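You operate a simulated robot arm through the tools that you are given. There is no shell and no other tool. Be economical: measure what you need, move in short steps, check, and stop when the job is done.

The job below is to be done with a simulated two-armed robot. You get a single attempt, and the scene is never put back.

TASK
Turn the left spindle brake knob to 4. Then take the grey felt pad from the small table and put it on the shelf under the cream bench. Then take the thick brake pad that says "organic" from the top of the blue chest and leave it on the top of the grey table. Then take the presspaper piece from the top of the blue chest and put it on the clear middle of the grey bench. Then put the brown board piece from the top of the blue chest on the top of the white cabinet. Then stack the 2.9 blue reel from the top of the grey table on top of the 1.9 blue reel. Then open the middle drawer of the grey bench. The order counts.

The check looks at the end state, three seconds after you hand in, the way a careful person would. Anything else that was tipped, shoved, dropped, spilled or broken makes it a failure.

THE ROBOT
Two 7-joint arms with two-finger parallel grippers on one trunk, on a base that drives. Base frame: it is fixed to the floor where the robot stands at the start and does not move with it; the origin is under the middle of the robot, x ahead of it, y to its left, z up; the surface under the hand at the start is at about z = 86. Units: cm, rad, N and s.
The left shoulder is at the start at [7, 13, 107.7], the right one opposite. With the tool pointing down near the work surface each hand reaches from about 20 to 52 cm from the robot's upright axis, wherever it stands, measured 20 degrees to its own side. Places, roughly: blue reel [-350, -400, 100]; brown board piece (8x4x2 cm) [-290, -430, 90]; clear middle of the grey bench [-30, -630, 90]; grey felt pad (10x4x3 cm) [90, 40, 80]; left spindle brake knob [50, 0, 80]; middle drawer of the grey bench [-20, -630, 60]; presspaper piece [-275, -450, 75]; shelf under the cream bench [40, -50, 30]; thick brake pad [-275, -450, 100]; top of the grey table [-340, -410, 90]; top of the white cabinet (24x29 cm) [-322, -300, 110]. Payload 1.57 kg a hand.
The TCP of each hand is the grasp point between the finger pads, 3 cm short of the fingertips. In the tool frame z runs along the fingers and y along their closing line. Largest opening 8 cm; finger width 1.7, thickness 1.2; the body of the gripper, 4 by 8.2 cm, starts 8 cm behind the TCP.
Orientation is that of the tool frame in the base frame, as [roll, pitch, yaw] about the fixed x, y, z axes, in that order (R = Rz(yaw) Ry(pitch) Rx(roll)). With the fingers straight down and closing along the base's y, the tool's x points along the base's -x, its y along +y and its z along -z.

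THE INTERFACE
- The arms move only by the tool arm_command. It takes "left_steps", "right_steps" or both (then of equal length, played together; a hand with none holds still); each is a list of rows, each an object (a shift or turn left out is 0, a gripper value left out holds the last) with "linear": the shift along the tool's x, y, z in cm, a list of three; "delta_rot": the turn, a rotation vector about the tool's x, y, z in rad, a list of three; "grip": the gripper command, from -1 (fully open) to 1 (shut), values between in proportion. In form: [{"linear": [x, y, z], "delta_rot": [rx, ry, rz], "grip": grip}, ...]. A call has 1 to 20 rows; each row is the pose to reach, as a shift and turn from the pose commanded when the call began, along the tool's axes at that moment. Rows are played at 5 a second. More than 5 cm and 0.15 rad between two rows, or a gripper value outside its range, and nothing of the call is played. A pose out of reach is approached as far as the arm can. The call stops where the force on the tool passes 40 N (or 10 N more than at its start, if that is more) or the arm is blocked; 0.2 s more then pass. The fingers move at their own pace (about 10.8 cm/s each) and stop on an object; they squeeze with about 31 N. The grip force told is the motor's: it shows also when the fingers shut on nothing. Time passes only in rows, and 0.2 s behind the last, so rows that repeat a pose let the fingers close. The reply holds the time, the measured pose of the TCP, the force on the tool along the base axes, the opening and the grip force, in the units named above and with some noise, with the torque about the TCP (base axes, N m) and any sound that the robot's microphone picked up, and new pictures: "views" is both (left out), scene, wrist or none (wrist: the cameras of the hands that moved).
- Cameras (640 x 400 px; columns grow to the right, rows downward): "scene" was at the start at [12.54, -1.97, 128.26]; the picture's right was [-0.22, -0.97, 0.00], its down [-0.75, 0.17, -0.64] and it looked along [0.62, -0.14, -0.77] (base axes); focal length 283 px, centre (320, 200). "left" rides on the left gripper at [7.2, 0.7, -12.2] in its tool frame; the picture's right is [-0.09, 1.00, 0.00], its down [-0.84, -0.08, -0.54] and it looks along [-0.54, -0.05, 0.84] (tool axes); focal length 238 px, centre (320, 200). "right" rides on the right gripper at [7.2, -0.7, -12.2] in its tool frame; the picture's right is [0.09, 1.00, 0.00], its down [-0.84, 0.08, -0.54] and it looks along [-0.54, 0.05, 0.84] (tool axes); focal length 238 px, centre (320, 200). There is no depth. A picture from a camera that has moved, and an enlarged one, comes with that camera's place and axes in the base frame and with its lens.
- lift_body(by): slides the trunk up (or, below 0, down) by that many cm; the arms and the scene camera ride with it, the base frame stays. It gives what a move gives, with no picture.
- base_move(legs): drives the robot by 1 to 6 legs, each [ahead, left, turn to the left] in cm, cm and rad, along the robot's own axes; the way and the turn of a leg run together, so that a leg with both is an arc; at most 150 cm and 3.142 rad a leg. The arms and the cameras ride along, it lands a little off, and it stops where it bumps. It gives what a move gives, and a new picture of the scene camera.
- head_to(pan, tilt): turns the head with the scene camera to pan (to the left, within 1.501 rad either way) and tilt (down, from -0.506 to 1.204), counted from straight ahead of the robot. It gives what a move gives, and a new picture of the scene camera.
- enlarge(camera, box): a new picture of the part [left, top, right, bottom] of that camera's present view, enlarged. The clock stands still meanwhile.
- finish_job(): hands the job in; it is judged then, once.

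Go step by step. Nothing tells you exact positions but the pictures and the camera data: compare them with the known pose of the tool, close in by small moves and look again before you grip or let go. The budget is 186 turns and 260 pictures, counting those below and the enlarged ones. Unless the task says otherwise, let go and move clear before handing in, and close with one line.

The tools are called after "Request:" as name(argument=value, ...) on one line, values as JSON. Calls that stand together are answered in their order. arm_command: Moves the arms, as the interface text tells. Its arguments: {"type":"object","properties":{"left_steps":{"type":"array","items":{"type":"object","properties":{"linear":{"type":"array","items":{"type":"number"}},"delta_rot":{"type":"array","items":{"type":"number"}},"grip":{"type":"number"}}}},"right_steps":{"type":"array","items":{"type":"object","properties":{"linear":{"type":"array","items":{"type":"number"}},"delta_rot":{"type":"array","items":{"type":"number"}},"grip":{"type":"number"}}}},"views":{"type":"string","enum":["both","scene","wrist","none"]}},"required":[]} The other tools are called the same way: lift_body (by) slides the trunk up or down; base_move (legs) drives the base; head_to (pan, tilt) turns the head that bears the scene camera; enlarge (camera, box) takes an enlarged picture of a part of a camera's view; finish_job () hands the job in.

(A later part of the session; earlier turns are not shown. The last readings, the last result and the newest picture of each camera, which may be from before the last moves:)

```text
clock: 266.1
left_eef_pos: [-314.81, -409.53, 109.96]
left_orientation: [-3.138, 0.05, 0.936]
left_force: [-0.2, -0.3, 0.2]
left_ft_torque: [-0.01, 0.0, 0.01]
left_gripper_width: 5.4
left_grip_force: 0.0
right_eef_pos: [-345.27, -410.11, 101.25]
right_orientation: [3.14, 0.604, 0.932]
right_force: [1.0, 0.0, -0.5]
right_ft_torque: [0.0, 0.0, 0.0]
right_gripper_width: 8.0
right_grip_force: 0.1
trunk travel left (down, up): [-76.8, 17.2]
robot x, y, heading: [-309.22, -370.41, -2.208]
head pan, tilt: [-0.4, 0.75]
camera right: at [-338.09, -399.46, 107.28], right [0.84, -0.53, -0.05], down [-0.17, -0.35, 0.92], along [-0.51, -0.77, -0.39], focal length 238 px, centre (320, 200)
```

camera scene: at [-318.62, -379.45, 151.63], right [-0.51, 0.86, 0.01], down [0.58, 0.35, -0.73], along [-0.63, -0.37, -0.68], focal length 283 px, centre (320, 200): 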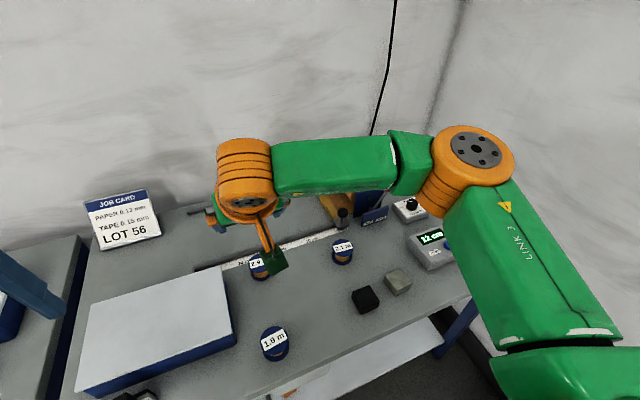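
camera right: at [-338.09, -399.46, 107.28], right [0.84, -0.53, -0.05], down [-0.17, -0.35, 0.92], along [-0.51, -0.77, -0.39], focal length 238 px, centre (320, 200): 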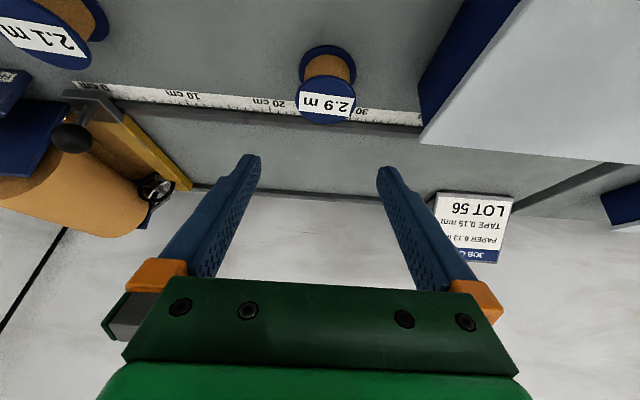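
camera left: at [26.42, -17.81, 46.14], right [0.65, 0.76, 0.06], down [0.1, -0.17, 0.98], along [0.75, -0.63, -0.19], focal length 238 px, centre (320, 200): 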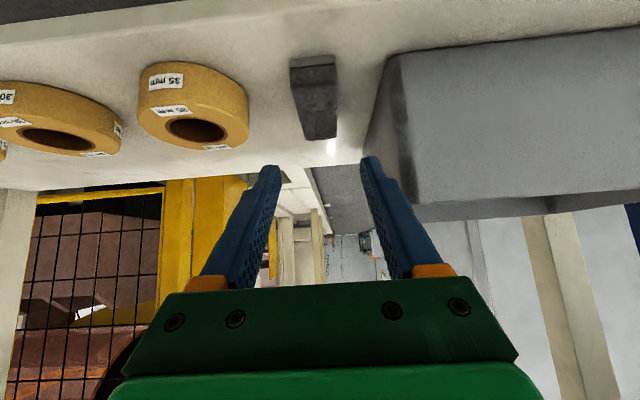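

Reached. The reel is 3.8 ahead, 0.3 left. I descend in two stages.

Request:
arm_command(right_steps=[{"linear": [0.5, 0.15, 2]}, {"linear": [1, 0.3, 4.2]}, {"linear": [1.5, 0.3, 6.3]}, {"linear": [2, 0.3, 8.3]}, {"linear": [2, 0.3, 8.3]}], views="both")

```text
clock: 267.3
left_eef_pos: [-314.76, -409.61, 109.84]
left_orientation: [-3.14, 0.049, 0.938]
left_force: [0.9, -0.3, -0.5]
left_ft_torque: [-0.01, 0.02, 0.0]
left_gripper_width: 5.41
left_grip_force: 0.1
right_eef_pos: [-346.76, -412.86, 93.45]
right_orientation: [3.138, 0.603, 0.931]
right_force: [-0.6, 0.2, -0.3]
right_ft_torque: [0.0, 0.01, 0.02]
right_gripper_width: 8.0
right_grip_force: 0.1
trunk travel left (down, up): [-76.8, 17.2]
robot x, y, heading: [-309.68, -370.38, -2.212]
head pan, tilt: [-0.4, 0.75]
camera scene: at [-319.54, -378.76, 134.61], right [-0.51, 0.86, 0.0], down [0.59, 0.35, -0.73], along [-0.63, -0.37, -0.68], focal length 283 px, centre (320, 200)
camera right: at [-339.65, -402.2, 99.33], right [0.84, -0.53, -0.05], down [-0.17, -0.35, 0.92], along [-0.51, -0.77, -0.38], focal length 238 px, centre (320, 200)
```

scene: 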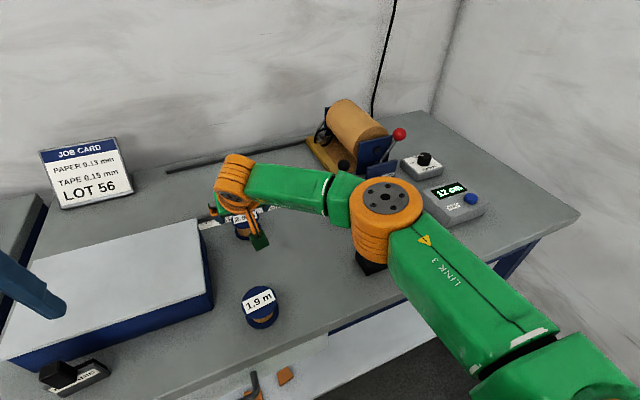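
right: 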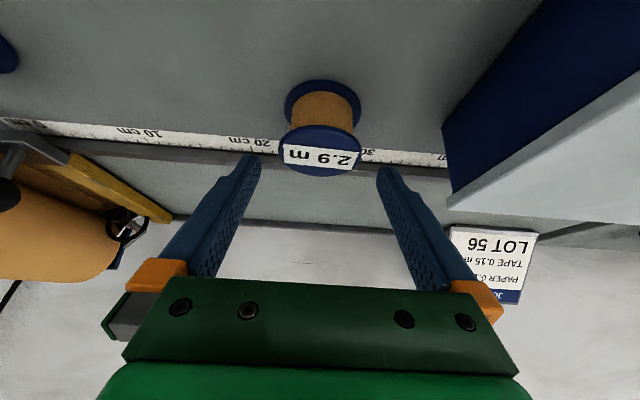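

I check the right elbow's clearance over the black block before going lower.

Request:
enlarge(camera="scene", box=[300, 160, 460, 300])

```text
2.86 times, centred on (380, 230) of scene
camera zoom: at [-319.54, -378.76, 134.61], right [-0.51, 0.86, 0.0], down [0.59, 0.35, -0.73], along [-0.63, -0.37, -0.68], focal length 808 px, centre (149, 114)
```

zoom: 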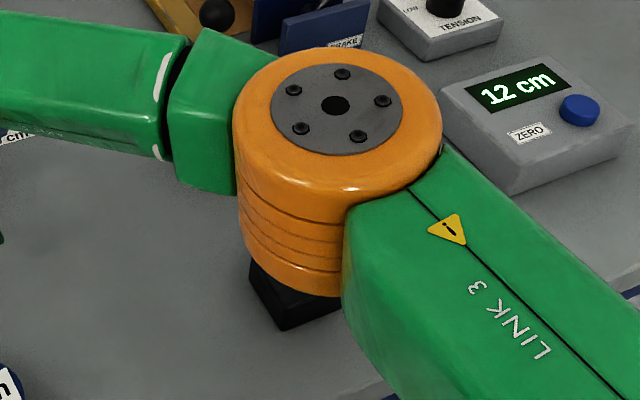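

The elbow is only 1–3 cm above the black block. I raise the trunk 9 cm and lower the hand instead, to lift the elbow.

Request:
lift_body(by=9)

Request:
arm_command(right_steps=[{"linear": [1.4, 0, 2.1]}, {"linear": [2.8, 0, 4.1]}, {"linear": [3.9, 0, 5.7]}, {"linear": [5.1, 0, 7.4]}, {"linear": [5.1, 0, 7.4]}], views="both")

```text
clock: 268.6
left_eef_pos: [-314.85, -409.52, 118.89]
left_orientation: [-3.14, 0.051, 0.938]
left_force: [-0.4, 0.1, -0.1]
left_ft_torque: [-0.02, 0.02, -0.01]
left_gripper_width: 5.4
left_grip_force: 0.1
right_eef_pos: [-346.79, -412.94, 102.33]
right_orientation: [3.14, 0.603, 0.934]
right_force: [0.0, -0.5, 0.2]
right_ft_torque: [0.01, 0.02, 0.0]
right_gripper_width: 7.99
right_grip_force: 0.1
trunk travel left (down, up): [-85.8, 8.2]
robot x, y, heading: [-309.54, -370.13, -2.212]
head pan, tilt: [-0.4, 0.75]
```

```text
clock: 269.8
left_eef_pos: [-314.89, -409.6, 118.88]
left_orientation: [-3.14, 0.051, 0.939]
left_force: [-0.3, 1.0, 1.0]
left_ft_torque: [0.0, 0.02, -0.03]
left_gripper_width: 5.38
left_grip_force: 0.0
right_eef_pos: [-346.85, -412.88, 93.32]
right_orientation: [3.139, 0.603, 0.931]
right_force: [0.1, -0.7, -0.2]
right_ft_torque: [0.0, -0.02, 0.02]
right_gripper_width: 8.01
right_grip_force: 0.1
trunk travel left (down, up): [-85.8, 8.2]
robot x, y, heading: [-309.52, -370.3, -2.204]
head pan, tilt: [-0.4, 0.75]
camera scene: at [-319.55, -378.77, 143.61], right [-0.51, 0.86, 0.0], down [0.59, 0.35, -0.73], along [-0.63, -0.37, -0.68], focal length 283 px, centre (320, 200)
camera right: at [-339.67, -402.31, 99.31], right [0.84, -0.53, -0.05], down [-0.17, -0.35, 0.92], along [-0.51, -0.77, -0.39], focal length 238 px, centre (320, 200)
```

scene: 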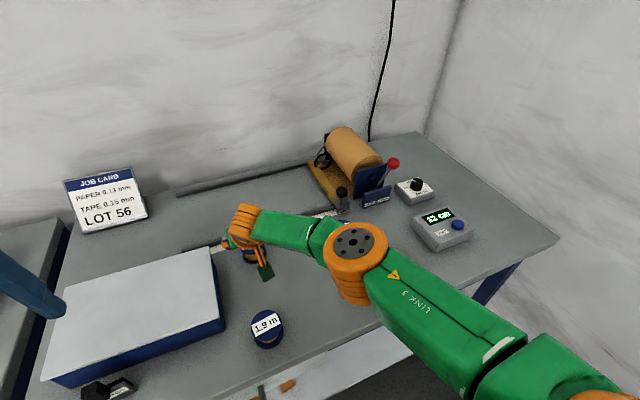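
right: 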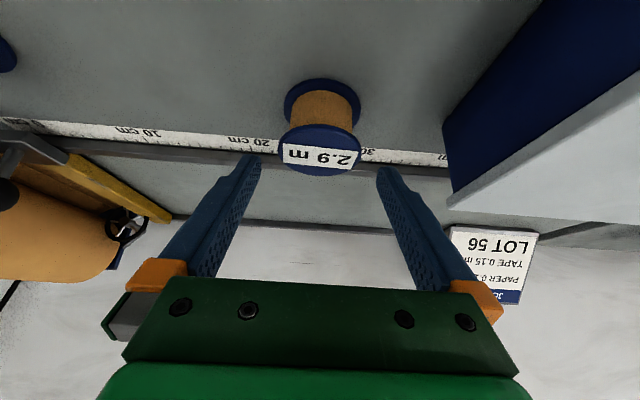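

Request:
enlarge(camera="scene", box=[290, 190, 450, 330])

```text
2.86 times, centred on (370, 260) of scene
camera zoom: at [-319.55, -378.77, 143.61], right [-0.51, 0.86, 0.0], down [0.59, 0.35, -0.73], along [-0.63, -0.37, -0.68], focal length 808 px, centre (177, 29)
```

zoom: 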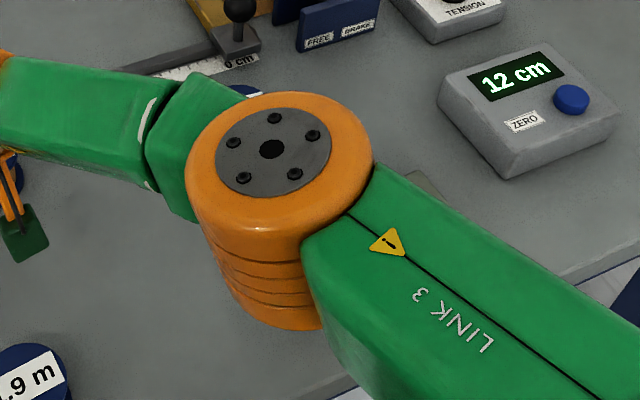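

I pan the head to get parallax on the elbow's height.

Request:
head_to(pan=-1.1, tilt=0.75)

```text
clock: 270.8
left_eef_pos: [-314.9, -409.46, 118.86]
left_orientation: [-3.14, 0.049, 0.938]
left_force: [-0.1, 0.1, -0.4]
left_ft_torque: [0.0, -0.01, 0.0]
left_gripper_width: 5.4
left_grip_force: 0.1
right_eef_pos: [-346.92, -412.82, 93.38]
right_orientation: [3.139, 0.602, 0.931]
right_force: [0.4, 0.5, 0.2]
right_ft_torque: [-0.01, 0.01, 0.0]
right_gripper_width: 8.04
right_grip_force: 0.1
trunk travel left (down, up): [-85.8, 8.2]
robot x, y, heading: [-309.29, -370.25, -2.207]
head pan, tilt: [-1.1, 0.75]
camera scene: at [-320.57, -373.21, 143.61], right [0.17, 0.99, 0.0], down [0.67, -0.11, -0.73], along [-0.72, 0.12, -0.68], focal length 283 px, centre (320, 200)
```

scene: 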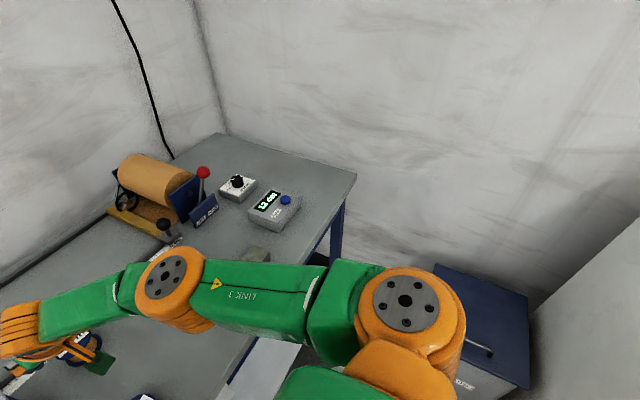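

The elbow is actually at z≈119, well clear. The reel axis is right at the hand's forward position, so I go down 3.6 and back 1.0.

Request:
arm_command(right_steps=[{"linear": [1.0, 0, 0.8]}, {"linear": [2.0, 0, 1.6]}, {"linear": [2.6, 0, 2.15]}, {"linear": [2.86, 0, 2.41]}, {"linear": [2.86, 0, 2.41]}], views="wrist")

```text
clock: 272.0
left_eef_pos: [-314.82, -409.49, 119.01]
left_orientation: [-3.138, 0.052, 0.938]
left_force: [0.0, 0.5, -0.1]
left_ft_torque: [-0.03, 0.0, -0.03]
left_gripper_width: 5.37
left_grip_force: 0.0
right_eef_pos: [-346.12, -412.11, 89.9]
right_orientation: [3.14, 0.602, 0.933]
right_force: [0.4, 0.3, -0.3]
right_ft_torque: [0.01, -0.01, 0.01]
right_gripper_width: 7.99
right_grip_force: 0.2
trunk travel left (down, up): [-85.8, 8.2]
robot x, y, heading: [-309.5, -370.01, -2.208]
head pan, tilt: [-1.1, 0.75]
camera right: at [-338.98, -401.47, 95.82], right [0.84, -0.53, -0.05], down [-0.17, -0.35, 0.92], along [-0.51, -0.77, -0.38], focal length 238 px, centre (320, 200)
```

right: 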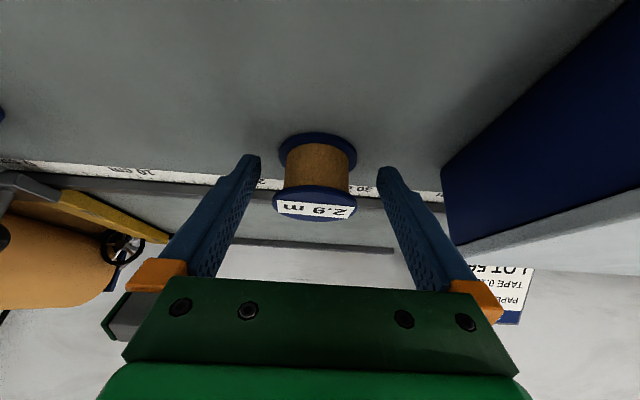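

The fingers straddle the reel. I move 0.8 ahead so they meet the flanges squarely, then close.

Request:
arm_command(right_steps=[{"linear": [-0.55, 0.1, 0.6]}, {"linear": [-0.55, 0.1, 0.6], "grip": -0.5}, {"linear": [-0.55, 0.1, 0.6], "grip": 1}, {"linear": [-0.55, 0.1, 0.6], "grip": 1}, {"linear": [-0.55, 0.1, 0.6], "grip": 1}, {"linear": [-0.55, 0.1, 0.6], "grip": 1}], views="wrist")

```text
clock: 273.4
left_eef_pos: [-314.87, -409.52, 118.87]
left_orientation: [3.141, 0.05, 0.937]
left_force: [-0.6, -0.4, 0.5]
left_ft_torque: [-0.01, -0.03, 0.02]
left_gripper_width: 5.4
left_grip_force: 0.1
right_eef_pos: [-346.51, -412.33, 89.44]
right_orientation: [3.142, 0.603, 0.93]
right_force: [0.4, 0.7, 0.1]
right_ft_torque: [0.03, 0.04, 0.0]
right_gripper_width: 5.66
right_grip_force: 31.4
right hand out of reach, approached as far as the arm can: row 1, 2, 3, 4, 5, 6
trunk travel left (down, up): [-85.8, 8.2]
robot x, y, heading: [-309.33, -370.83, -2.209]
head pan, tilt: [-1.1, 0.75]
camera right: at [-339.36, -401.68, 95.39], right [0.84, -0.53, -0.05], down [-0.17, -0.35, 0.92], along [-0.51, -0.77, -0.38], focal length 238 px, centre (320, 200)
```

right: 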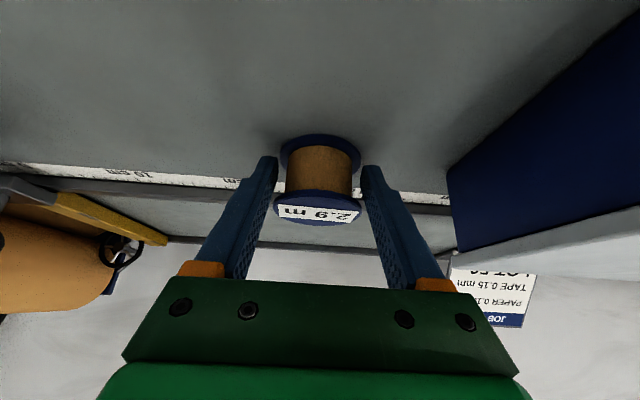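

Gripped at 5.66 cm. I lift 8 cm with the trunk and move the base back 20 and left 2.2, to be over the 1.9 reel.

Request:
lift_body(by=8)

Request:
base_move(legs=[[-20, 2.2, 0]])

Request:
head_to(pan=-0.3, tilt=0.75)

Request:
enlarge(camera="right", box=[0, 0, 640, 400])

```text
clock: 274.6
left_eef_pos: [-314.98, -409.61, 126.94]
left_orientation: [-3.14, 0.049, 0.936]
left_force: [-0.4, -0.4, 0.4]
left_ft_torque: [-0.01, 0.0, 0.02]
left_gripper_width: 5.4
left_grip_force: 0.1
right_eef_pos: [-346.4, -412.5, 97.45]
right_orientation: [3.141, 0.604, 0.933]
right_force: [-1.1, -0.2, -1.1]
right_ft_torque: [0.03, 0.02, 0.0]
right_gripper_width: 5.65
right_grip_force: 31.0
trunk travel left (down, up): [-93.8, 0.2]
robot x, y, heading: [-309.25, -370.17, -2.209]
head pan, tilt: [-1.1, 0.75]
```

```text
clock: 276.2
left_eef_pos: [-301.5, -395.12, 126.71]
left_orientation: [-3.139, 0.047, 0.937]
left_force: [-0.9, -0.6, 0.0]
left_ft_torque: [0.08, 0.0, -0.01]
left_gripper_width: 5.41
left_grip_force: 0.0
right_eef_pos: [-333.15, -397.75, 97.06]
right_orientation: [3.139, 0.6, 0.93]
right_force: [-0.8, -0.3, -1.3]
right_ft_torque: [0.02, 0.01, 0.0]
right_gripper_width: 5.64
right_grip_force: 30.8
trunk travel left (down, up): [-93.8, 0.2]
robot x, y, heading: [-295.7, -355.6, -2.214]
head pan, tilt: [-1.1, 0.75]
camera scene: at [-307.31, -358.87, 151.56], right [0.17, 0.99, 0.0], down [0.67, -0.11, -0.73], along [-0.72, 0.12, -0.68], focal length 283 px, centre (320, 200)
```

scene: 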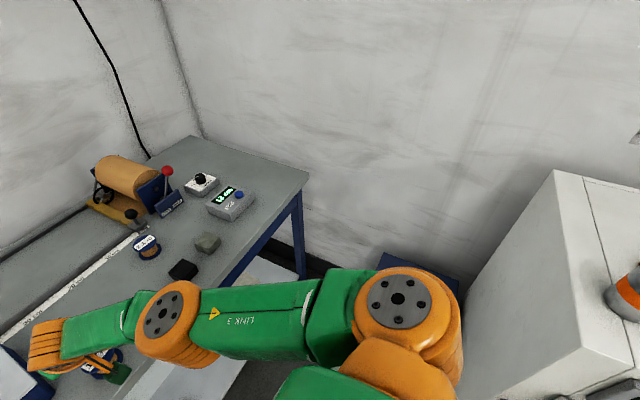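

```text
clock: 277.3
left_eef_pos: [-301.42, -394.9, 126.84]
left_orientation: [-3.139, 0.05, 0.938]
left_force: [-0.7, -0.3, 0.1]
left_ft_torque: [0.02, 0.05, 0.01]
left_gripper_width: 5.42
left_grip_force: 0.0
right_eef_pos: [-332.92, -397.63, 97.45]
right_orientation: [3.139, 0.606, 0.931]
right_force: [0.4, -0.2, -1.0]
right_ft_torque: [0.04, 0.0, 0.0]
right_gripper_width: 5.64
right_grip_force: 31.2
trunk travel left (down, up): [-93.8, 0.2]
robot x, y, heading: [-295.72, -355.61, -2.208]
head pan, tilt: [-0.3, 0.75]
camera scene: at [-305.45, -364.72, 151.6], right [-0.59, 0.81, 0.0], down [0.55, 0.4, -0.73], along [-0.59, -0.43, -0.68], focal length 283 px, centre (320, 200)
```

scene: 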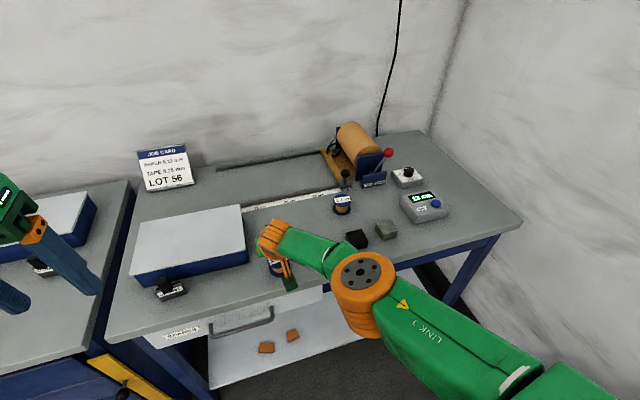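

```text
1.00 times, centred on (320, 200) of right (not enlarged: the box is as wide or as high as the picture)
camera zoom: at [-325.74, -386.94, 103.37], right [0.84, -0.53, -0.05], down [-0.17, -0.35, 0.92], along [-0.51, -0.77, -0.39], focal length 238 px, centre (320, 200)
```

zoom: 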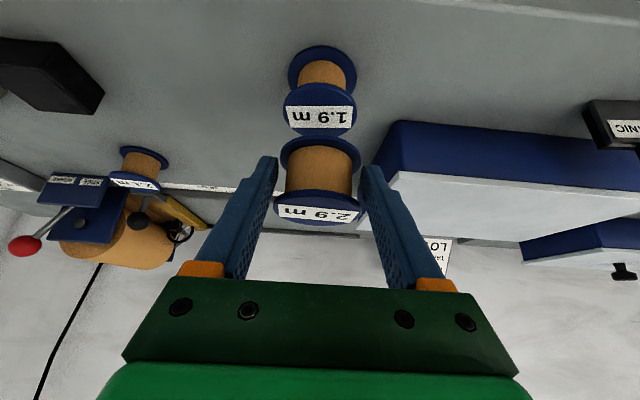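

The reels line up within about 0.2 cm. I lower 3.3 cm and check again.

Request:
arm_command(right_steps=[{"linear": [0.6, -0.1, 0.95]}, {"linear": [1.2, -0.2, 1.9]}, {"linear": [1.76, -0.2, 2.8]}, {"linear": [1.76, -0.2, 2.8]}], views="wrist")

Request:
enlarge(camera="scene", box=[240, 220, 330, 300])

```text
clock: 278.3
left_eef_pos: [-301.36, -394.91, 126.85]
left_orientation: [-3.14, 0.048, 0.938]
left_force: [0.4, 0.1, 0.6]
left_ft_torque: [0.0, 0.03, 0.02]
left_gripper_width: 5.41
left_grip_force: 0.0
right_eef_pos: [-333.05, -397.04, 96.02]
right_orientation: [3.14, 0.603, 0.93]
right_force: [0.3, 0.3, -0.7]
right_ft_torque: [0.03, -0.03, 0.01]
right_gripper_width: 5.64
right_grip_force: 31.2
right hand out of reach, approached as far as the arm can: row 1, 2, 3, 4
trunk travel left (down, up): [-93.8, 0.2]
robot x, y, heading: [-295.7, -355.54, -2.213]
head pan, tilt: [-0.3, 0.75]
camera right: at [-325.84, -386.25, 101.97], right [0.84, -0.53, -0.05], down [-0.17, -0.35, 0.92], along [-0.51, -0.77, -0.39], focal length 238 px, centre (320, 200)
```

right: 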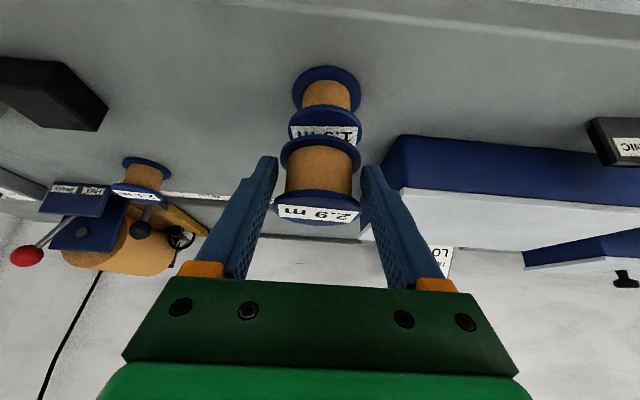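

```text
5.00 times, centred on (285, 260) of scene
camera zoom: at [-305.46, -364.74, 151.6], right [-0.59, 0.81, 0.0], down [0.55, 0.4, -0.73], along [-0.59, -0.43, -0.68], focal length 1414 px, centre (495, -100)
```

zoom: 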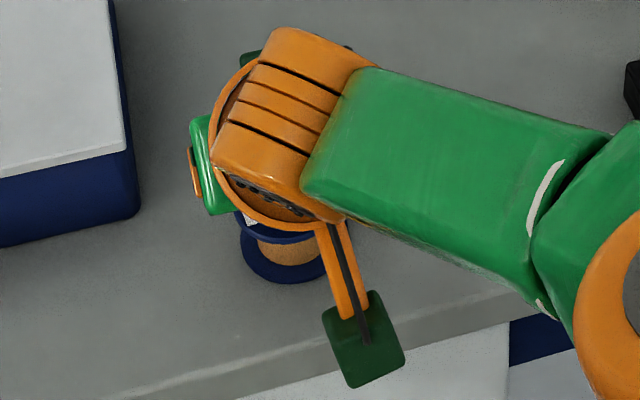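

The arm is at its limit, so I lower with the trunk by 1.7 cm and then correct sideways.

Request:
lift_body(by=-1.7)

Request:
enlarge(camera="right", box=[240, 40, 400, 250])

```text
clock: 279.0
left_eef_pos: [-301.19, -395.01, 125.24]
left_orientation: [-3.139, 0.048, 0.937]
left_force: [0.5, 0.5, -0.4]
left_ft_torque: [0.05, 0.0, 0.0]
left_gripper_width: 5.36
left_grip_force: 0.1
right_eef_pos: [-333.09, -396.9, 94.32]
right_orientation: [3.138, 0.604, 0.932]
right_force: [0.3, -0.1, -0.8]
right_ft_torque: [0.01, -0.03, -0.02]
right_gripper_width: 5.64
right_grip_force: 31.5
trunk travel left (down, up): [-92.1, 1.9]
robot x, y, heading: [-295.86, -355.84, -2.215]
head pan, tilt: [-0.3, 0.75]
```

```text
1.90 times, centred on (320, 145) of right
camera zoom: at [-325.85, -386.29, 100.25], right [0.84, -0.53, -0.05], down [-0.17, -0.35, 0.92], along [-0.51, -0.77, -0.39], focal length 454 px, centre (320, 305)
```

zoom: 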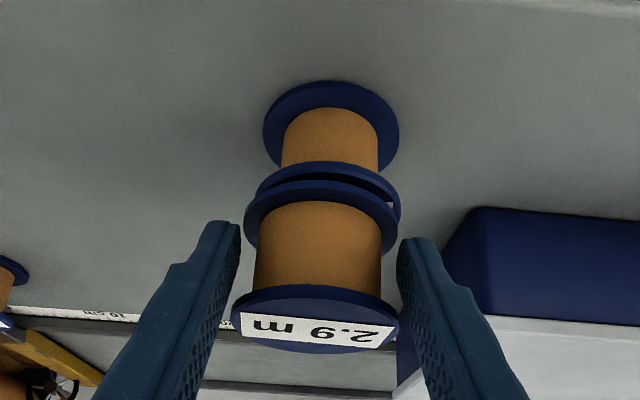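

The lower reel is about 0.6 further ahead and 0.3 left. I nudge the base accordingly and check.

Request:
base_move(legs=[[0.6, 0.3, 0]])

Request:
enlarge(camera="right", box=[240, 40, 400, 250])

```text
clock: 279.7
left_eef_pos: [-301.34, -395.37, 125.19]
left_orientation: [-3.139, 0.051, 0.937]
left_force: [-0.2, -0.7, -0.3]
left_ft_torque: [0.0, 0.02, -0.04]
left_gripper_width: 5.4
left_grip_force: 0.2
right_eef_pos: [-333.07, -397.38, 94.44]
right_orientation: [3.14, 0.606, 0.931]
right_force: [-0.4, -0.3, -0.2]
right_ft_torque: [0.01, -0.02, -0.02]
right_gripper_width: 5.64
right_grip_force: 31.1
trunk travel left (down, up): [-92.1, 1.9]
robot x, y, heading: [-296.17, -356.14, -2.213]
head pan, tilt: [-0.3, 0.75]
camera scene: at [-305.54, -365.26, 149.91], right [-0.59, 0.81, 0.0], down [0.55, 0.4, -0.73], along [-0.59, -0.43, -0.68], focal length 283 px, centre (320, 200)
```

scene: 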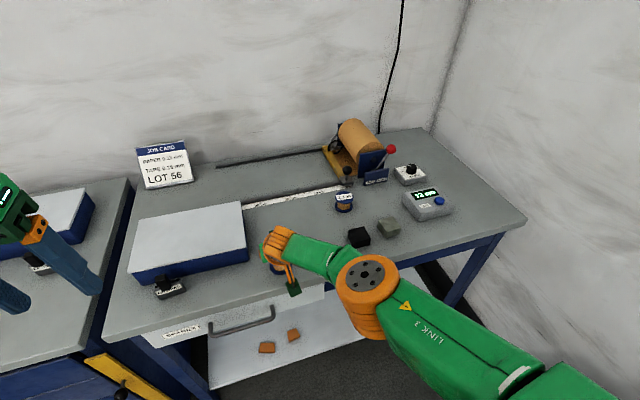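

```text
1.90 times, centred on (320, 145) of right
camera zoom: at [-325.93, -386.84, 100.32], right [0.84, -0.53, -0.05], down [-0.17, -0.35, 0.92], along [-0.51, -0.77, -0.38], focal length 454 px, centre (320, 305)
```

zoom: 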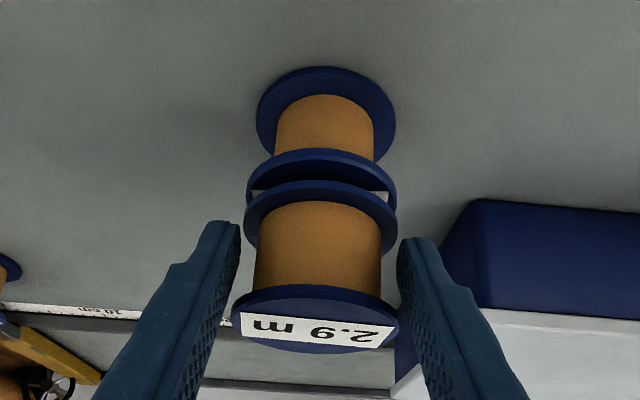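

Aligned well. I lower the trunk 0.7 and watch the force.

Request:
lift_body(by=-0.7)

Request:
enlarge(camera="right", box=[240, 40, 400, 250])

```text
clock: 280.3
left_eef_pos: [-301.44, -395.44, 124.47]
left_orientation: [-3.14, 0.05, 0.939]
left_force: [0.5, 0.5, -0.8]
left_ft_torque: [0.01, 0.02, 0.03]
left_gripper_width: 5.39
left_grip_force: 0.0
right_eef_pos: [-332.98, -397.54, 93.59]
right_orientation: [3.14, 0.605, 0.933]
right_force: [-0.6, 0.1, -0.1]
right_ft_torque: [-0.01, 0.02, -0.01]
right_gripper_width: 5.64
right_grip_force: 31.2
trunk travel left (down, up): [-91.4, 2.6]
robot x, y, heading: [-295.89, -356.11, -2.205]
head pan, tilt: [-0.3, 0.75]
```

```text
1.90 times, centred on (320, 145) of right
camera zoom: at [-325.9, -386.9, 99.59], right [0.84, -0.53, -0.05], down [-0.17, -0.35, 0.92], along [-0.51, -0.77, -0.39], focal length 454 px, centre (320, 305)
```

zoom: 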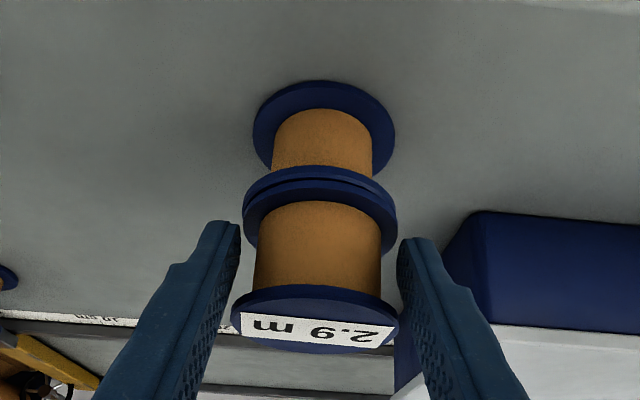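

Request:
lift_body(by=-0.25)

```text
clock: 280.8
left_eef_pos: [-301.14, -395.31, 124.4]
left_orientation: [-3.139, 0.053, 0.937]
left_force: [0.4, 0.8, 0.4]
left_ft_torque: [0.0, 0.02, 0.03]
left_gripper_width: 5.38
left_grip_force: 0.1
right_eef_pos: [-333.03, -397.47, 93.68]
right_orientation: [3.139, 0.608, 0.933]
right_force: [-3.0, -3.2, 12.5]
right_ft_torque: [-0.2, 0.19, -0.01]
right_gripper_width: 5.65
right_grip_force: 31.0
trunk travel left (down, up): [-91.1, 2.9]
robot x, y, heading: [-295.79, -356.17, -2.208]
head pan, tilt: [-0.3, 0.75]
```

Seated with 12 N. I open the fingers gently.

Request:
arm_command(right_steps=[{"grip": -0.42}, {"grip": -0.5}, {"grip": -0.65}, {"grip": -0.85}, {"grip": -1}, {"grip": -1}], views="wrist")

```text
clock: 282.2
left_eef_pos: [-301.12, -395.66, 124.28]
left_orientation: [-3.14, 0.05, 0.939]
left_force: [-0.5, -0.9, -1.1]
left_ft_torque: [0.02, 0.0, 0.02]
left_gripper_width: 5.37
left_grip_force: 0.0
right_eef_pos: [-333.11, -397.49, 93.49]
right_orientation: [3.141, 0.604, 0.931]
right_force: [0.5, -0.8, 0.9]
right_ft_torque: [0.01, -0.01, 0.0]
right_gripper_width: 7.99
right_grip_force: 0.0
trunk travel left (down, up): [-91.1, 2.9]
robot x, y, heading: [-296.06, -356.08, -2.203]
head pan, tilt: [-0.3, 0.75]
camera right: at [-325.93, -386.92, 99.34], right [0.84, -0.53, -0.05], down [-0.17, -0.35, 0.92], along [-0.51, -0.77, -0.38], focal length 238 px, centre (320, 200)
```

right: 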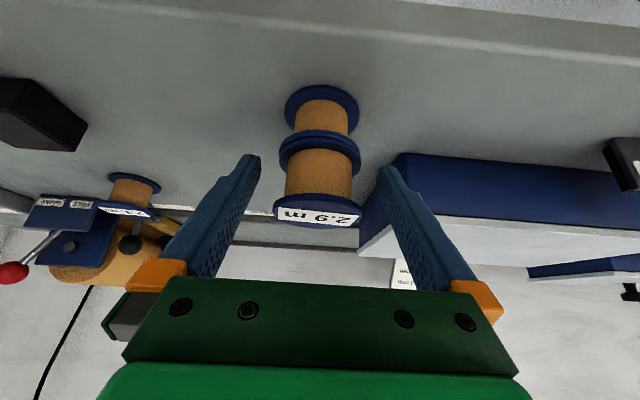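

Stacked straight. I withdraw along the tool axis, then back the base away and check.

Request:
arm_command(right_steps=[{"linear": [0, 0, -2]}, {"linear": [0, 0, -5]}, {"linear": [0, 0, -8]}, {"linear": [0, 0, -11]}, {"linear": [0, 0, -11]}], views="none")

Request:
base_move(legs=[[-25, 12, 0]])

Request:
head_to(pan=-0.25, tilt=0.6)

```text
clock: 283.4
left_eef_pos: [-301.2, -395.57, 124.17]
left_orientation: [-3.139, 0.052, 0.937]
left_force: [-0.6, -0.4, 0.2]
left_ft_torque: [0.0, -0.02, 0.0]
left_gripper_width: 5.4
left_grip_force: 0.1
right_eef_pos: [-329.32, -392.31, 102.36]
right_orientation: [3.14, 0.605, 0.93]
right_force: [1.0, -0.2, -0.1]
right_ft_torque: [0.01, 0.0, -0.02]
right_gripper_width: 7.98
right_grip_force: 0.1
trunk travel left (down, up): [-91.1, 2.9]
robot x, y, heading: [-295.97, -356.45, -2.209]
head pan, tilt: [-0.3, 0.75]
```

```text
clock: 285.4
left_eef_pos: [-276.73, -382.34, 124.23]
left_orientation: [-3.139, 0.048, 0.937]
left_force: [0.1, -0.2, -0.7]
left_ft_torque: [0.02, -0.01, -0.02]
left_gripper_width: 5.38
left_grip_force: 0.1
right_eef_pos: [-304.69, -379.03, 102.22]
right_orientation: [3.136, 0.601, 0.928]
right_force: [-0.4, -0.3, 0.1]
right_ft_torque: [-0.04, 0.01, 0.01]
right_gripper_width: 8.0
right_grip_force: 0.1
trunk travel left (down, up): [-91.1, 2.9]
robot x, y, heading: [-270.99, -342.87, -2.214]
head pan, tilt: [-0.3, 0.75]
camera scene: at [-280.96, -352.28, 148.92], right [-0.59, 0.81, 0.0], down [0.55, 0.4, -0.73], along [-0.59, -0.43, -0.68], focal length 283 px, centre (320, 200)
```

scene: 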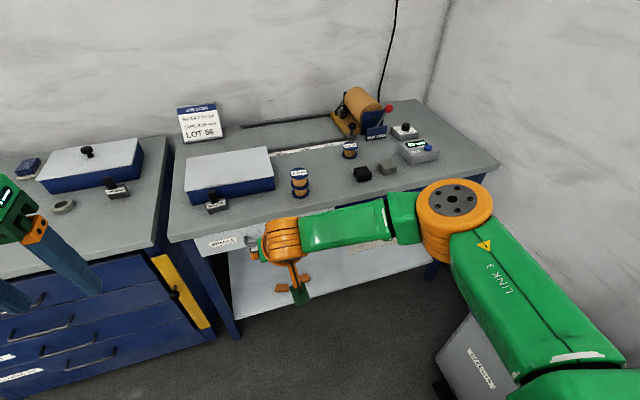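

```text
clock: 286.1
left_eef_pos: [-276.43, -382.27, 124.25]
left_orientation: [-3.139, 0.047, 0.938]
left_force: [-0.1, -0.8, -0.5]
left_ft_torque: [0.04, 0.0, 0.0]
left_gripper_width: 5.41
left_grip_force: 0.0
right_eef_pos: [-304.41, -379.02, 102.2]
right_orientation: [3.139, 0.605, 0.93]
right_force: [-0.8, -0.9, 0.5]
right_ft_torque: [0.0, -0.02, -0.01]
right_gripper_width: 8.0
right_grip_force: 0.0
trunk travel left (down, up): [-91.1, 2.9]
robot x, y, heading: [-270.72, -342.68, -2.211]
head pan, tilt: [-0.25, 0.6]
camera scene: at [-280.87, -352.83, 150.23], right [-0.63, 0.78, 0.0], down [0.44, 0.36, -0.82], along [-0.64, -0.52, -0.57], focal length 283 px, centre (320, 200)
```

scene: 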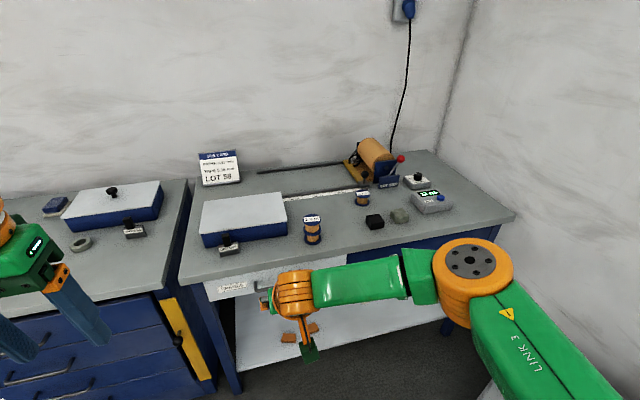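

The stack stands well and nothing else moved. Last job: the middle drawer of the grey bench. I drive back along the corridor.

Request:
base_move(legs=[[-5, 0, 0], [0, 130, 0.01], [0, 120, 0.01]])

Request:
base_move(legs=[[0, 115, 0.005]])

Request:
head_to(pan=0.0, tilt=0.75)

```text
clock: 298.8
left_eef_pos: [-72.49, -527.27, 124.33]
left_orientation: [-3.141, 0.052, 0.957]
left_force: [-0.5, 0.3, -0.1]
left_ft_torque: [0.02, 0.0, 0.0]
left_gripper_width: 5.4
left_grip_force: 0.0
right_eef_pos: [-100.57, -525.01, 102.35]
right_orientation: [3.141, 0.603, 0.95]
right_force: [0.0, 0.4, -0.1]
right_ft_torque: [-0.02, -0.01, 0.01]
right_gripper_width: 8.0
right_grip_force: 0.1
trunk travel left (down, up): [-91.1, 2.9]
robot x, y, heading: [-67.71, -488.1, -2.19]
head pan, tilt: [-0.25, 0.6]
camera scene: at [-77.47, -498.18, 150.24], right [-0.65, 0.76, 0.0], down [0.43, 0.36, -0.82], along [-0.63, -0.53, -0.57], focal length 283 px, centre (320, 200)
```

scene: 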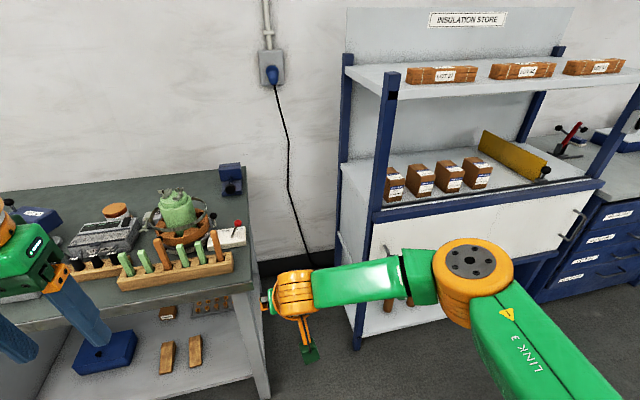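

```text
clock: 304.8
left_eef_pos: [23.46, -595.92, 124.28]
left_orientation: [-3.139, 0.052, 0.958]
left_force: [-0.1, 0.7, 0.0]
left_ft_torque: [0.01, 0.0, 0.01]
left_gripper_width: 5.4
left_grip_force: 0.1
right_eef_pos: [-4.43, -593.47, 102.43]
right_orientation: [3.14, 0.603, 0.951]
right_force: [-0.2, -0.3, 0.5]
right_ft_torque: [-0.03, 0.01, -0.02]
right_gripper_width: 8.0
right_grip_force: 0.1
trunk travel left (down, up): [-91.1, 2.9]
robot x, y, heading: [28.21, -556.68, -2.192]
head pan, tilt: [-0.25, 0.6]
camera scene: at [18.56, -566.56, 150.24], right [-0.65, 0.76, 0.0], down [0.43, 0.36, -0.82], along [-0.63, -0.53, -0.57], focal length 283 px, centre (320, 200)
```

scene: 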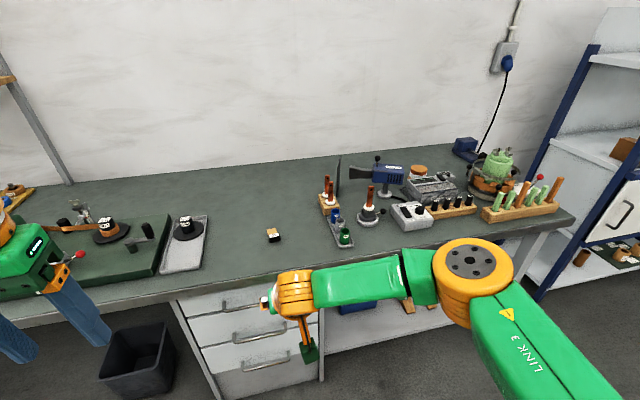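

```text
clock: 305.5
left_eef_pos: [23.64, -596.03, 124.21]
left_orientation: [-3.141, 0.05, 0.958]
left_force: [0.3, 0.3, 1.1]
left_ft_torque: [0.01, -0.04, -0.05]
left_gripper_width: 5.39
left_grip_force: 0.0
right_eef_pos: [-4.46, -593.4, 102.45]
right_orientation: [3.139, 0.604, 0.952]
right_force: [0.0, 0.3, 0.0]
right_ft_torque: [-0.03, -0.01, 0.02]
right_gripper_width: 8.0
right_grip_force: 0.0
trunk travel left (down, up): [-91.1, 2.9]
robot x, y, heading: [28.06, -556.41, -2.184]
head pan, tilt: [0.0, 0.75]
camera scene: at [20.59, -567.67, 148.96], right [-0.81, 0.58, 0.0], down [0.4, 0.56, -0.73], along [-0.42, -0.6, -0.68], focal length 283 px, centre (320, 200)
```

scene: 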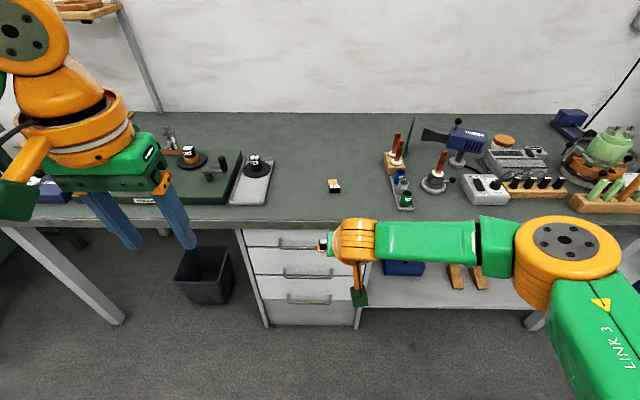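

The drawer unit is in front of me. I turn the right hand to point forward (raising it to shoulder height), then twist it 90° so the fingers close vertically on the handle bar.

Request:
arm_command(right_steps=[{"linear": [-2.3, 0, -1.9], "delta_rot": [0, -0.138, 0]}, {"linear": [-4.6, 0, -3.7], "delta_rot": [0, -0.276, 0]}, {"linear": [-7.0, 0, -5.6], "delta_rot": [0, -0.414, 0]}, {"linear": [-9.3, 0, -7.5], "delta_rot": [0, -0.552, 0]}, {"linear": [-11.6, 0, -9.4], "delta_rot": [0, -0.69, 0]}, {"linear": [-14, 0, -11.2], "delta_rot": [0, -0.828, 0]}, {"linear": [-16.3, 0, -13.1], "delta_rot": [0, -0.966, 0]}, {"linear": [-16.3, 0, -13.1], "delta_rot": [0, -0.966, 0]}], views="none")

Request:
arm_command(right_steps=[{"delta_rot": [0, 0, 0.145]}, {"delta_rot": [0, 0, 0.29]}, {"delta_rot": [0, 0, 0.435]}, {"delta_rot": [0, 0, 0.58]}, {"delta_rot": [0, 0, 0.725]}, {"delta_rot": [0, 0, 0.87]}, {"delta_rot": [0, 0, 1.015]}, {"delta_rot": [0, 0, 1.16]}, {"delta_rot": [0, 0, 1.305]}, {"delta_rot": [0, 0, 1.44]}, {"delta_rot": [0, 0, 1.571]}, {"delta_rot": [0, 0, 1.571]}], views="wrist")

```text
clock: 307.3
left_eef_pos: [23.52, -595.99, 124.2]
left_orientation: [3.142, 0.051, 0.958]
left_force: [-0.4, 0.5, 0.5]
left_ft_torque: [0.03, -0.02, 0.02]
left_gripper_width: 5.4
left_grip_force: 0.1
right_eef_pos: [-7.95, -598.18, 122.47]
right_orientation: [0.846, 1.569, -1.344]
right_force: [0.0, -0.3, -1.0]
right_ft_torque: [-0.01, 0.0, 0.01]
right_gripper_width: 7.99
right_grip_force: 0.2
trunk travel left (down, up): [-91.1, 2.9]
robot x, y, heading: [28.01, -556.39, -2.191]
head pan, tilt: [0.0, 0.75]
```

```text
clock: 309.9
left_eef_pos: [23.71, -595.91, 124.27]
left_orientation: [-3.14, 0.051, 0.957]
left_force: [0.2, -0.4, -0.5]
left_ft_torque: [0.01, 0.02, 0.02]
left_gripper_width: 5.41
left_grip_force: 0.0
right_eef_pos: [-7.87, -598.34, 122.42]
right_orientation: [1.572, -0.002, -0.62]
right_force: [0.2, -0.3, -0.1]
right_ft_torque: [-0.02, 0.01, 0.0]
right_gripper_width: 8.0
right_grip_force: 0.0
trunk travel left (down, up): [-91.1, 2.9]
robot x, y, heading: [28.28, -556.87, -2.189]
head pan, tilt: [0.0, 0.75]
camera right: at [5.14, -592.58, 121.8], right [0.07, -0.05, 1.0], down [-0.37, 0.93, 0.07], along [-0.93, -0.37, 0.05], focal length 238 px, centre (320, 200)
```

right: 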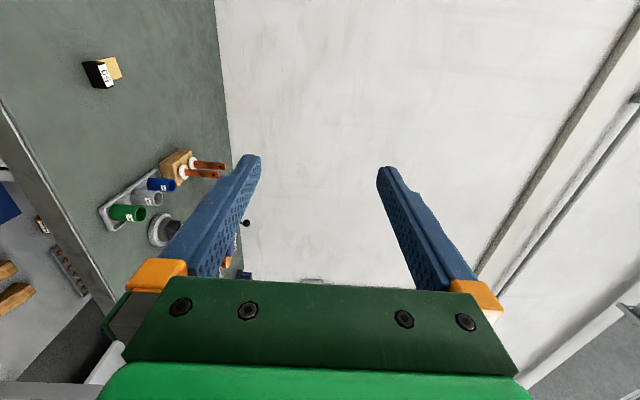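

The hand points forward with vertical closing. I back off 8, shift left 9, and lower the trunk to drawer height.

Request:
base_move(legs=[[-8, 9, 0]])

Request:
lift_body(by=-38)

Request:
lift_body(by=-22)

Request:
head_to(pan=0.0, tilt=0.5)

Request:
enlarge(camera="right", box=[0, 0, 640, 400])

```text
clock: 311.2
left_eef_pos: [34.83, -594.51, 124.22]
left_orientation: [3.139, 0.045, 0.953]
left_force: [-1.0, 0.5, 0.1]
left_ft_torque: [0.01, -0.04, -0.04]
left_gripper_width: 5.4
left_grip_force: 0.0
right_eef_pos: [3.4, -596.78, 122.36]
right_orientation: [1.573, -0.005, -0.625]
right_force: [-0.1, -0.4, -0.6]
right_ft_torque: [-0.03, 0.01, 0.02]
right_gripper_width: 7.99
right_grip_force: 0.1
trunk travel left (down, up): [-91.1, 2.9]
robot x, y, heading: [39.99, -555.09, -2.193]
head pan, tilt: [0.0, 0.75]
camera scene: at [31.77, -566.29, 148.91], right [-0.81, 0.58, 0.0], down [0.4, 0.55, -0.73], along [-0.42, -0.59, -0.68], focal length 283 px, centre (320, 200)
```

scene: 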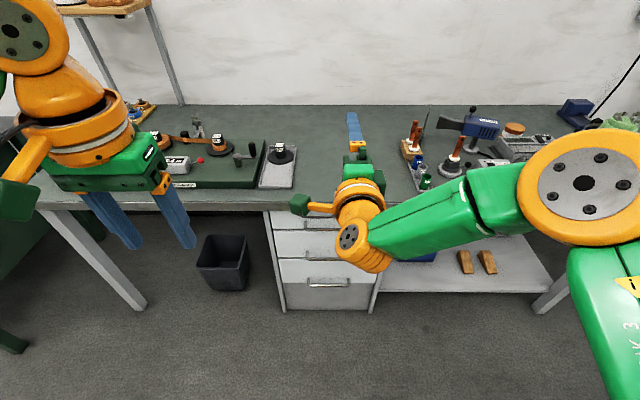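

```text
clock: 314.9
left_eef_pos: [35.27, -594.54, 86.18]
left_orientation: [-3.141, 0.053, 0.95]
left_force: [0.6, 0.5, -0.3]
left_ft_torque: [0.0, -0.01, 0.02]
left_gripper_width: 5.38
left_grip_force: 0.0
right_eef_pos: [3.84, -596.63, 84.32]
right_orientation: [1.57, -0.003, -0.625]
right_force: [0.4, -0.3, -0.1]
right_ft_torque: [0.0, 0.0, 0.03]
right_gripper_width: 8.02
right_grip_force: 0.1
trunk travel left (down, up): [-53.1, 40.9]
robot x, y, heading: [40.21, -555.11, -2.194]
head pan, tilt: [0.0, 0.75]
```

```text
clock: 317.2
left_eef_pos: [35.39, -594.6, 64.3]
left_orientation: [-3.139, 0.05, 0.954]
left_force: [-0.5, 0.9, 0.7]
left_ft_torque: [-0.01, 0.0, 0.0]
left_gripper_width: 5.39
left_grip_force: 0.0
right_eef_pos: [3.71, -596.7, 62.41]
right_orientation: [1.571, -0.002, -0.625]
right_force: [-0.8, -0.2, 0.0]
right_ft_torque: [-0.01, 0.02, 0.01]
right_gripper_width: 7.98
right_grip_force: 0.1
trunk travel left (down, up): [-31.1, 62.9]
robot x, y, heading: [39.93, -555.12, -2.188]
head pan, tilt: [0.0, 0.75]
```

```text
clock: 317.9
left_eef_pos: [35.36, -594.58, 64.21]
left_orientation: [-3.14, 0.052, 0.953]
left_force: [0.3, -1.7, 0.2]
left_ft_torque: [0.01, 0.01, -0.03]
left_gripper_width: 5.4
left_grip_force: 0.1
right_eef_pos: [3.91, -596.64, 62.4]
right_orientation: [1.571, -0.004, -0.625]
right_force: [0.3, -0.6, 0.0]
right_ft_torque: [0.01, 0.02, -0.01]
right_gripper_width: 8.01
right_grip_force: 0.0
trunk travel left (down, up): [-31.1, 62.9]
robot x, y, heading: [39.99, -555.27, -2.191]
head pan, tilt: [0.0, 0.499]
camera scene: at [31.93, -566.87, 91.15], right [-0.81, 0.58, 0.0], down [0.28, 0.39, -0.88], along [-0.51, -0.71, -0.48], focal length 283 px, centre (320, 200)
```

scene: 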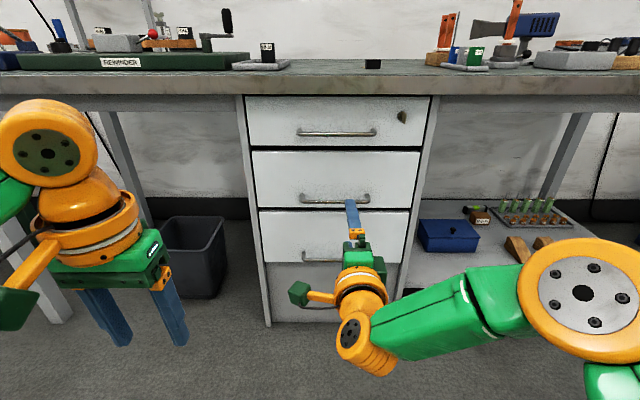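

```text
1.00 times, centred on (320, 200) of right (not enlarged: the box is as wide or as high as the picture)
camera zoom: at [16.82, -591.06, 61.79], right [0.07, -0.05, 1.0], down [-0.36, 0.93, 0.08], along [-0.93, -0.37, 0.05], focal length 238 px, centre (320, 200)
```

zoom: 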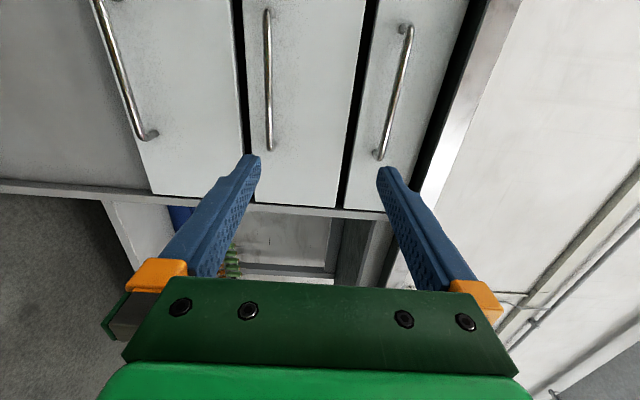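

Request:
enlarge(camera="scene", box=[230, 80, 450, 340])

```text
1.54 times, centred on (340, 210) of scene
camera zoom: at [31.93, -566.87, 91.15], right [-0.81, 0.58, 0.0], down [0.28, 0.39, -0.88], along [-0.51, -0.71, -0.48], focal length 435 px, centre (289, 185)
```

zoom: 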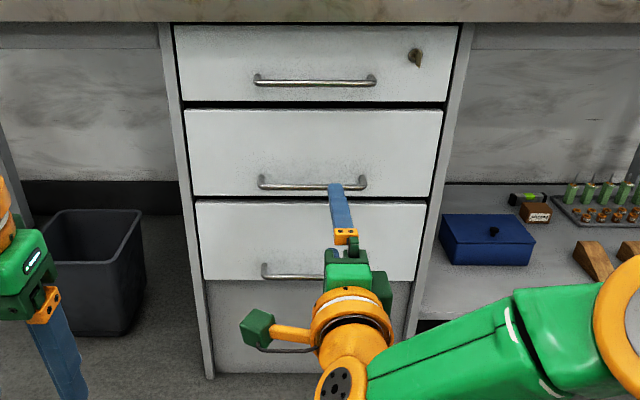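

The middle handle is at about [-10,-619.6,54.4]: 27 ahead, 2 left and 8 below the hand. I lower 8 and approach 15.

Request:
lift_body(by=-8)

Request:
base_move(legs=[[15, 2, 0]])

Request:
enlarge(camera="right", box=[0, 0, 640, 400])

```text
clock: 319.1
left_eef_pos: [35.31, -594.45, 56.26]
left_orientation: [-3.142, 0.051, 0.952]
left_force: [-0.1, 0.3, 0.5]
left_ft_torque: [0.06, -0.02, 0.01]
left_gripper_width: 5.39
left_grip_force: 0.0
right_eef_pos: [3.77, -596.7, 54.47]
right_orientation: [1.57, -0.002, -0.626]
right_force: [-0.5, -0.3, 0.6]
right_ft_torque: [0.04, 0.03, 0.03]
right_gripper_width: 8.0
right_grip_force: 0.0
trunk travel left (down, up): [-23.1, 70.9]
robot x, y, heading: [40.45, -555.68, -2.195]
head pan, tilt: [0.0, 0.499]
```

```text
clock: 320.5
left_eef_pos: [28.06, -607.78, 56.25]
left_orientation: [-3.14, 0.048, 0.949]
left_force: [0.0, -0.1, 0.0]
left_ft_torque: [0.02, -0.02, 0.02]
left_gripper_width: 5.41
left_grip_force: 0.0
right_eef_pos: [-3.45, -609.88, 54.51]
right_orientation: [1.571, -0.002, -0.629]
right_force: [0.3, 0.8, 0.4]
right_ft_torque: [-0.01, 0.01, -0.02]
right_gripper_width: 8.01
right_grip_force: 0.0
trunk travel left (down, up): [-23.1, 70.9]
robot x, y, heading: [32.96, -568.54, -2.193]
head pan, tilt: [0.0, 0.499]
camera scene: at [24.8, -580.17, 83.15], right [-0.81, 0.59, 0.0], down [0.28, 0.39, -0.88], along [-0.51, -0.71, -0.48], focal length 283 px, centre (320, 200)
```

scene: 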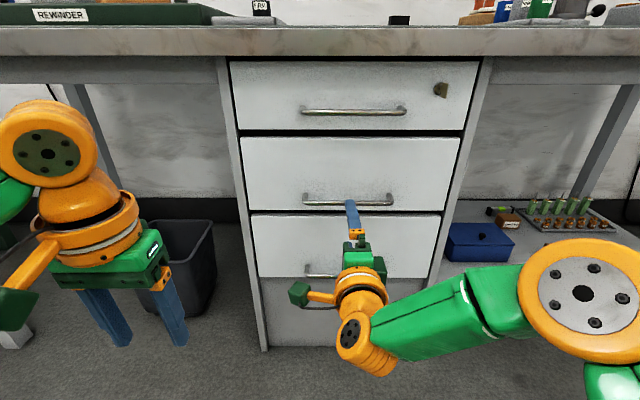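

```text
1.00 times, centred on (320, 200) of right (not enlarged: the box is as wide or as high as the picture)
camera zoom: at [9.63, -604.31, 53.78], right [0.07, -0.05, 1.0], down [-0.36, 0.93, 0.08], along [-0.93, -0.36, 0.05], focal length 238 px, centre (320, 200)
```

zoom: 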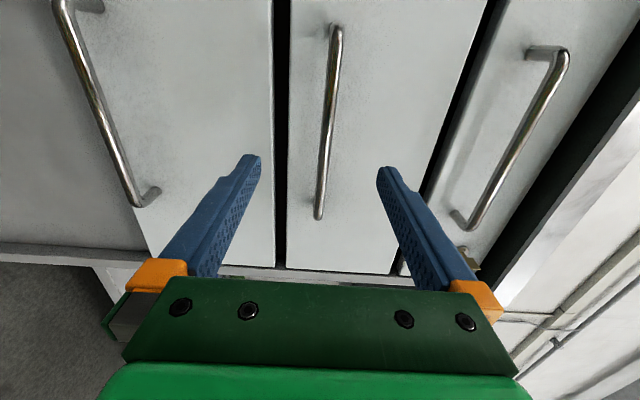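

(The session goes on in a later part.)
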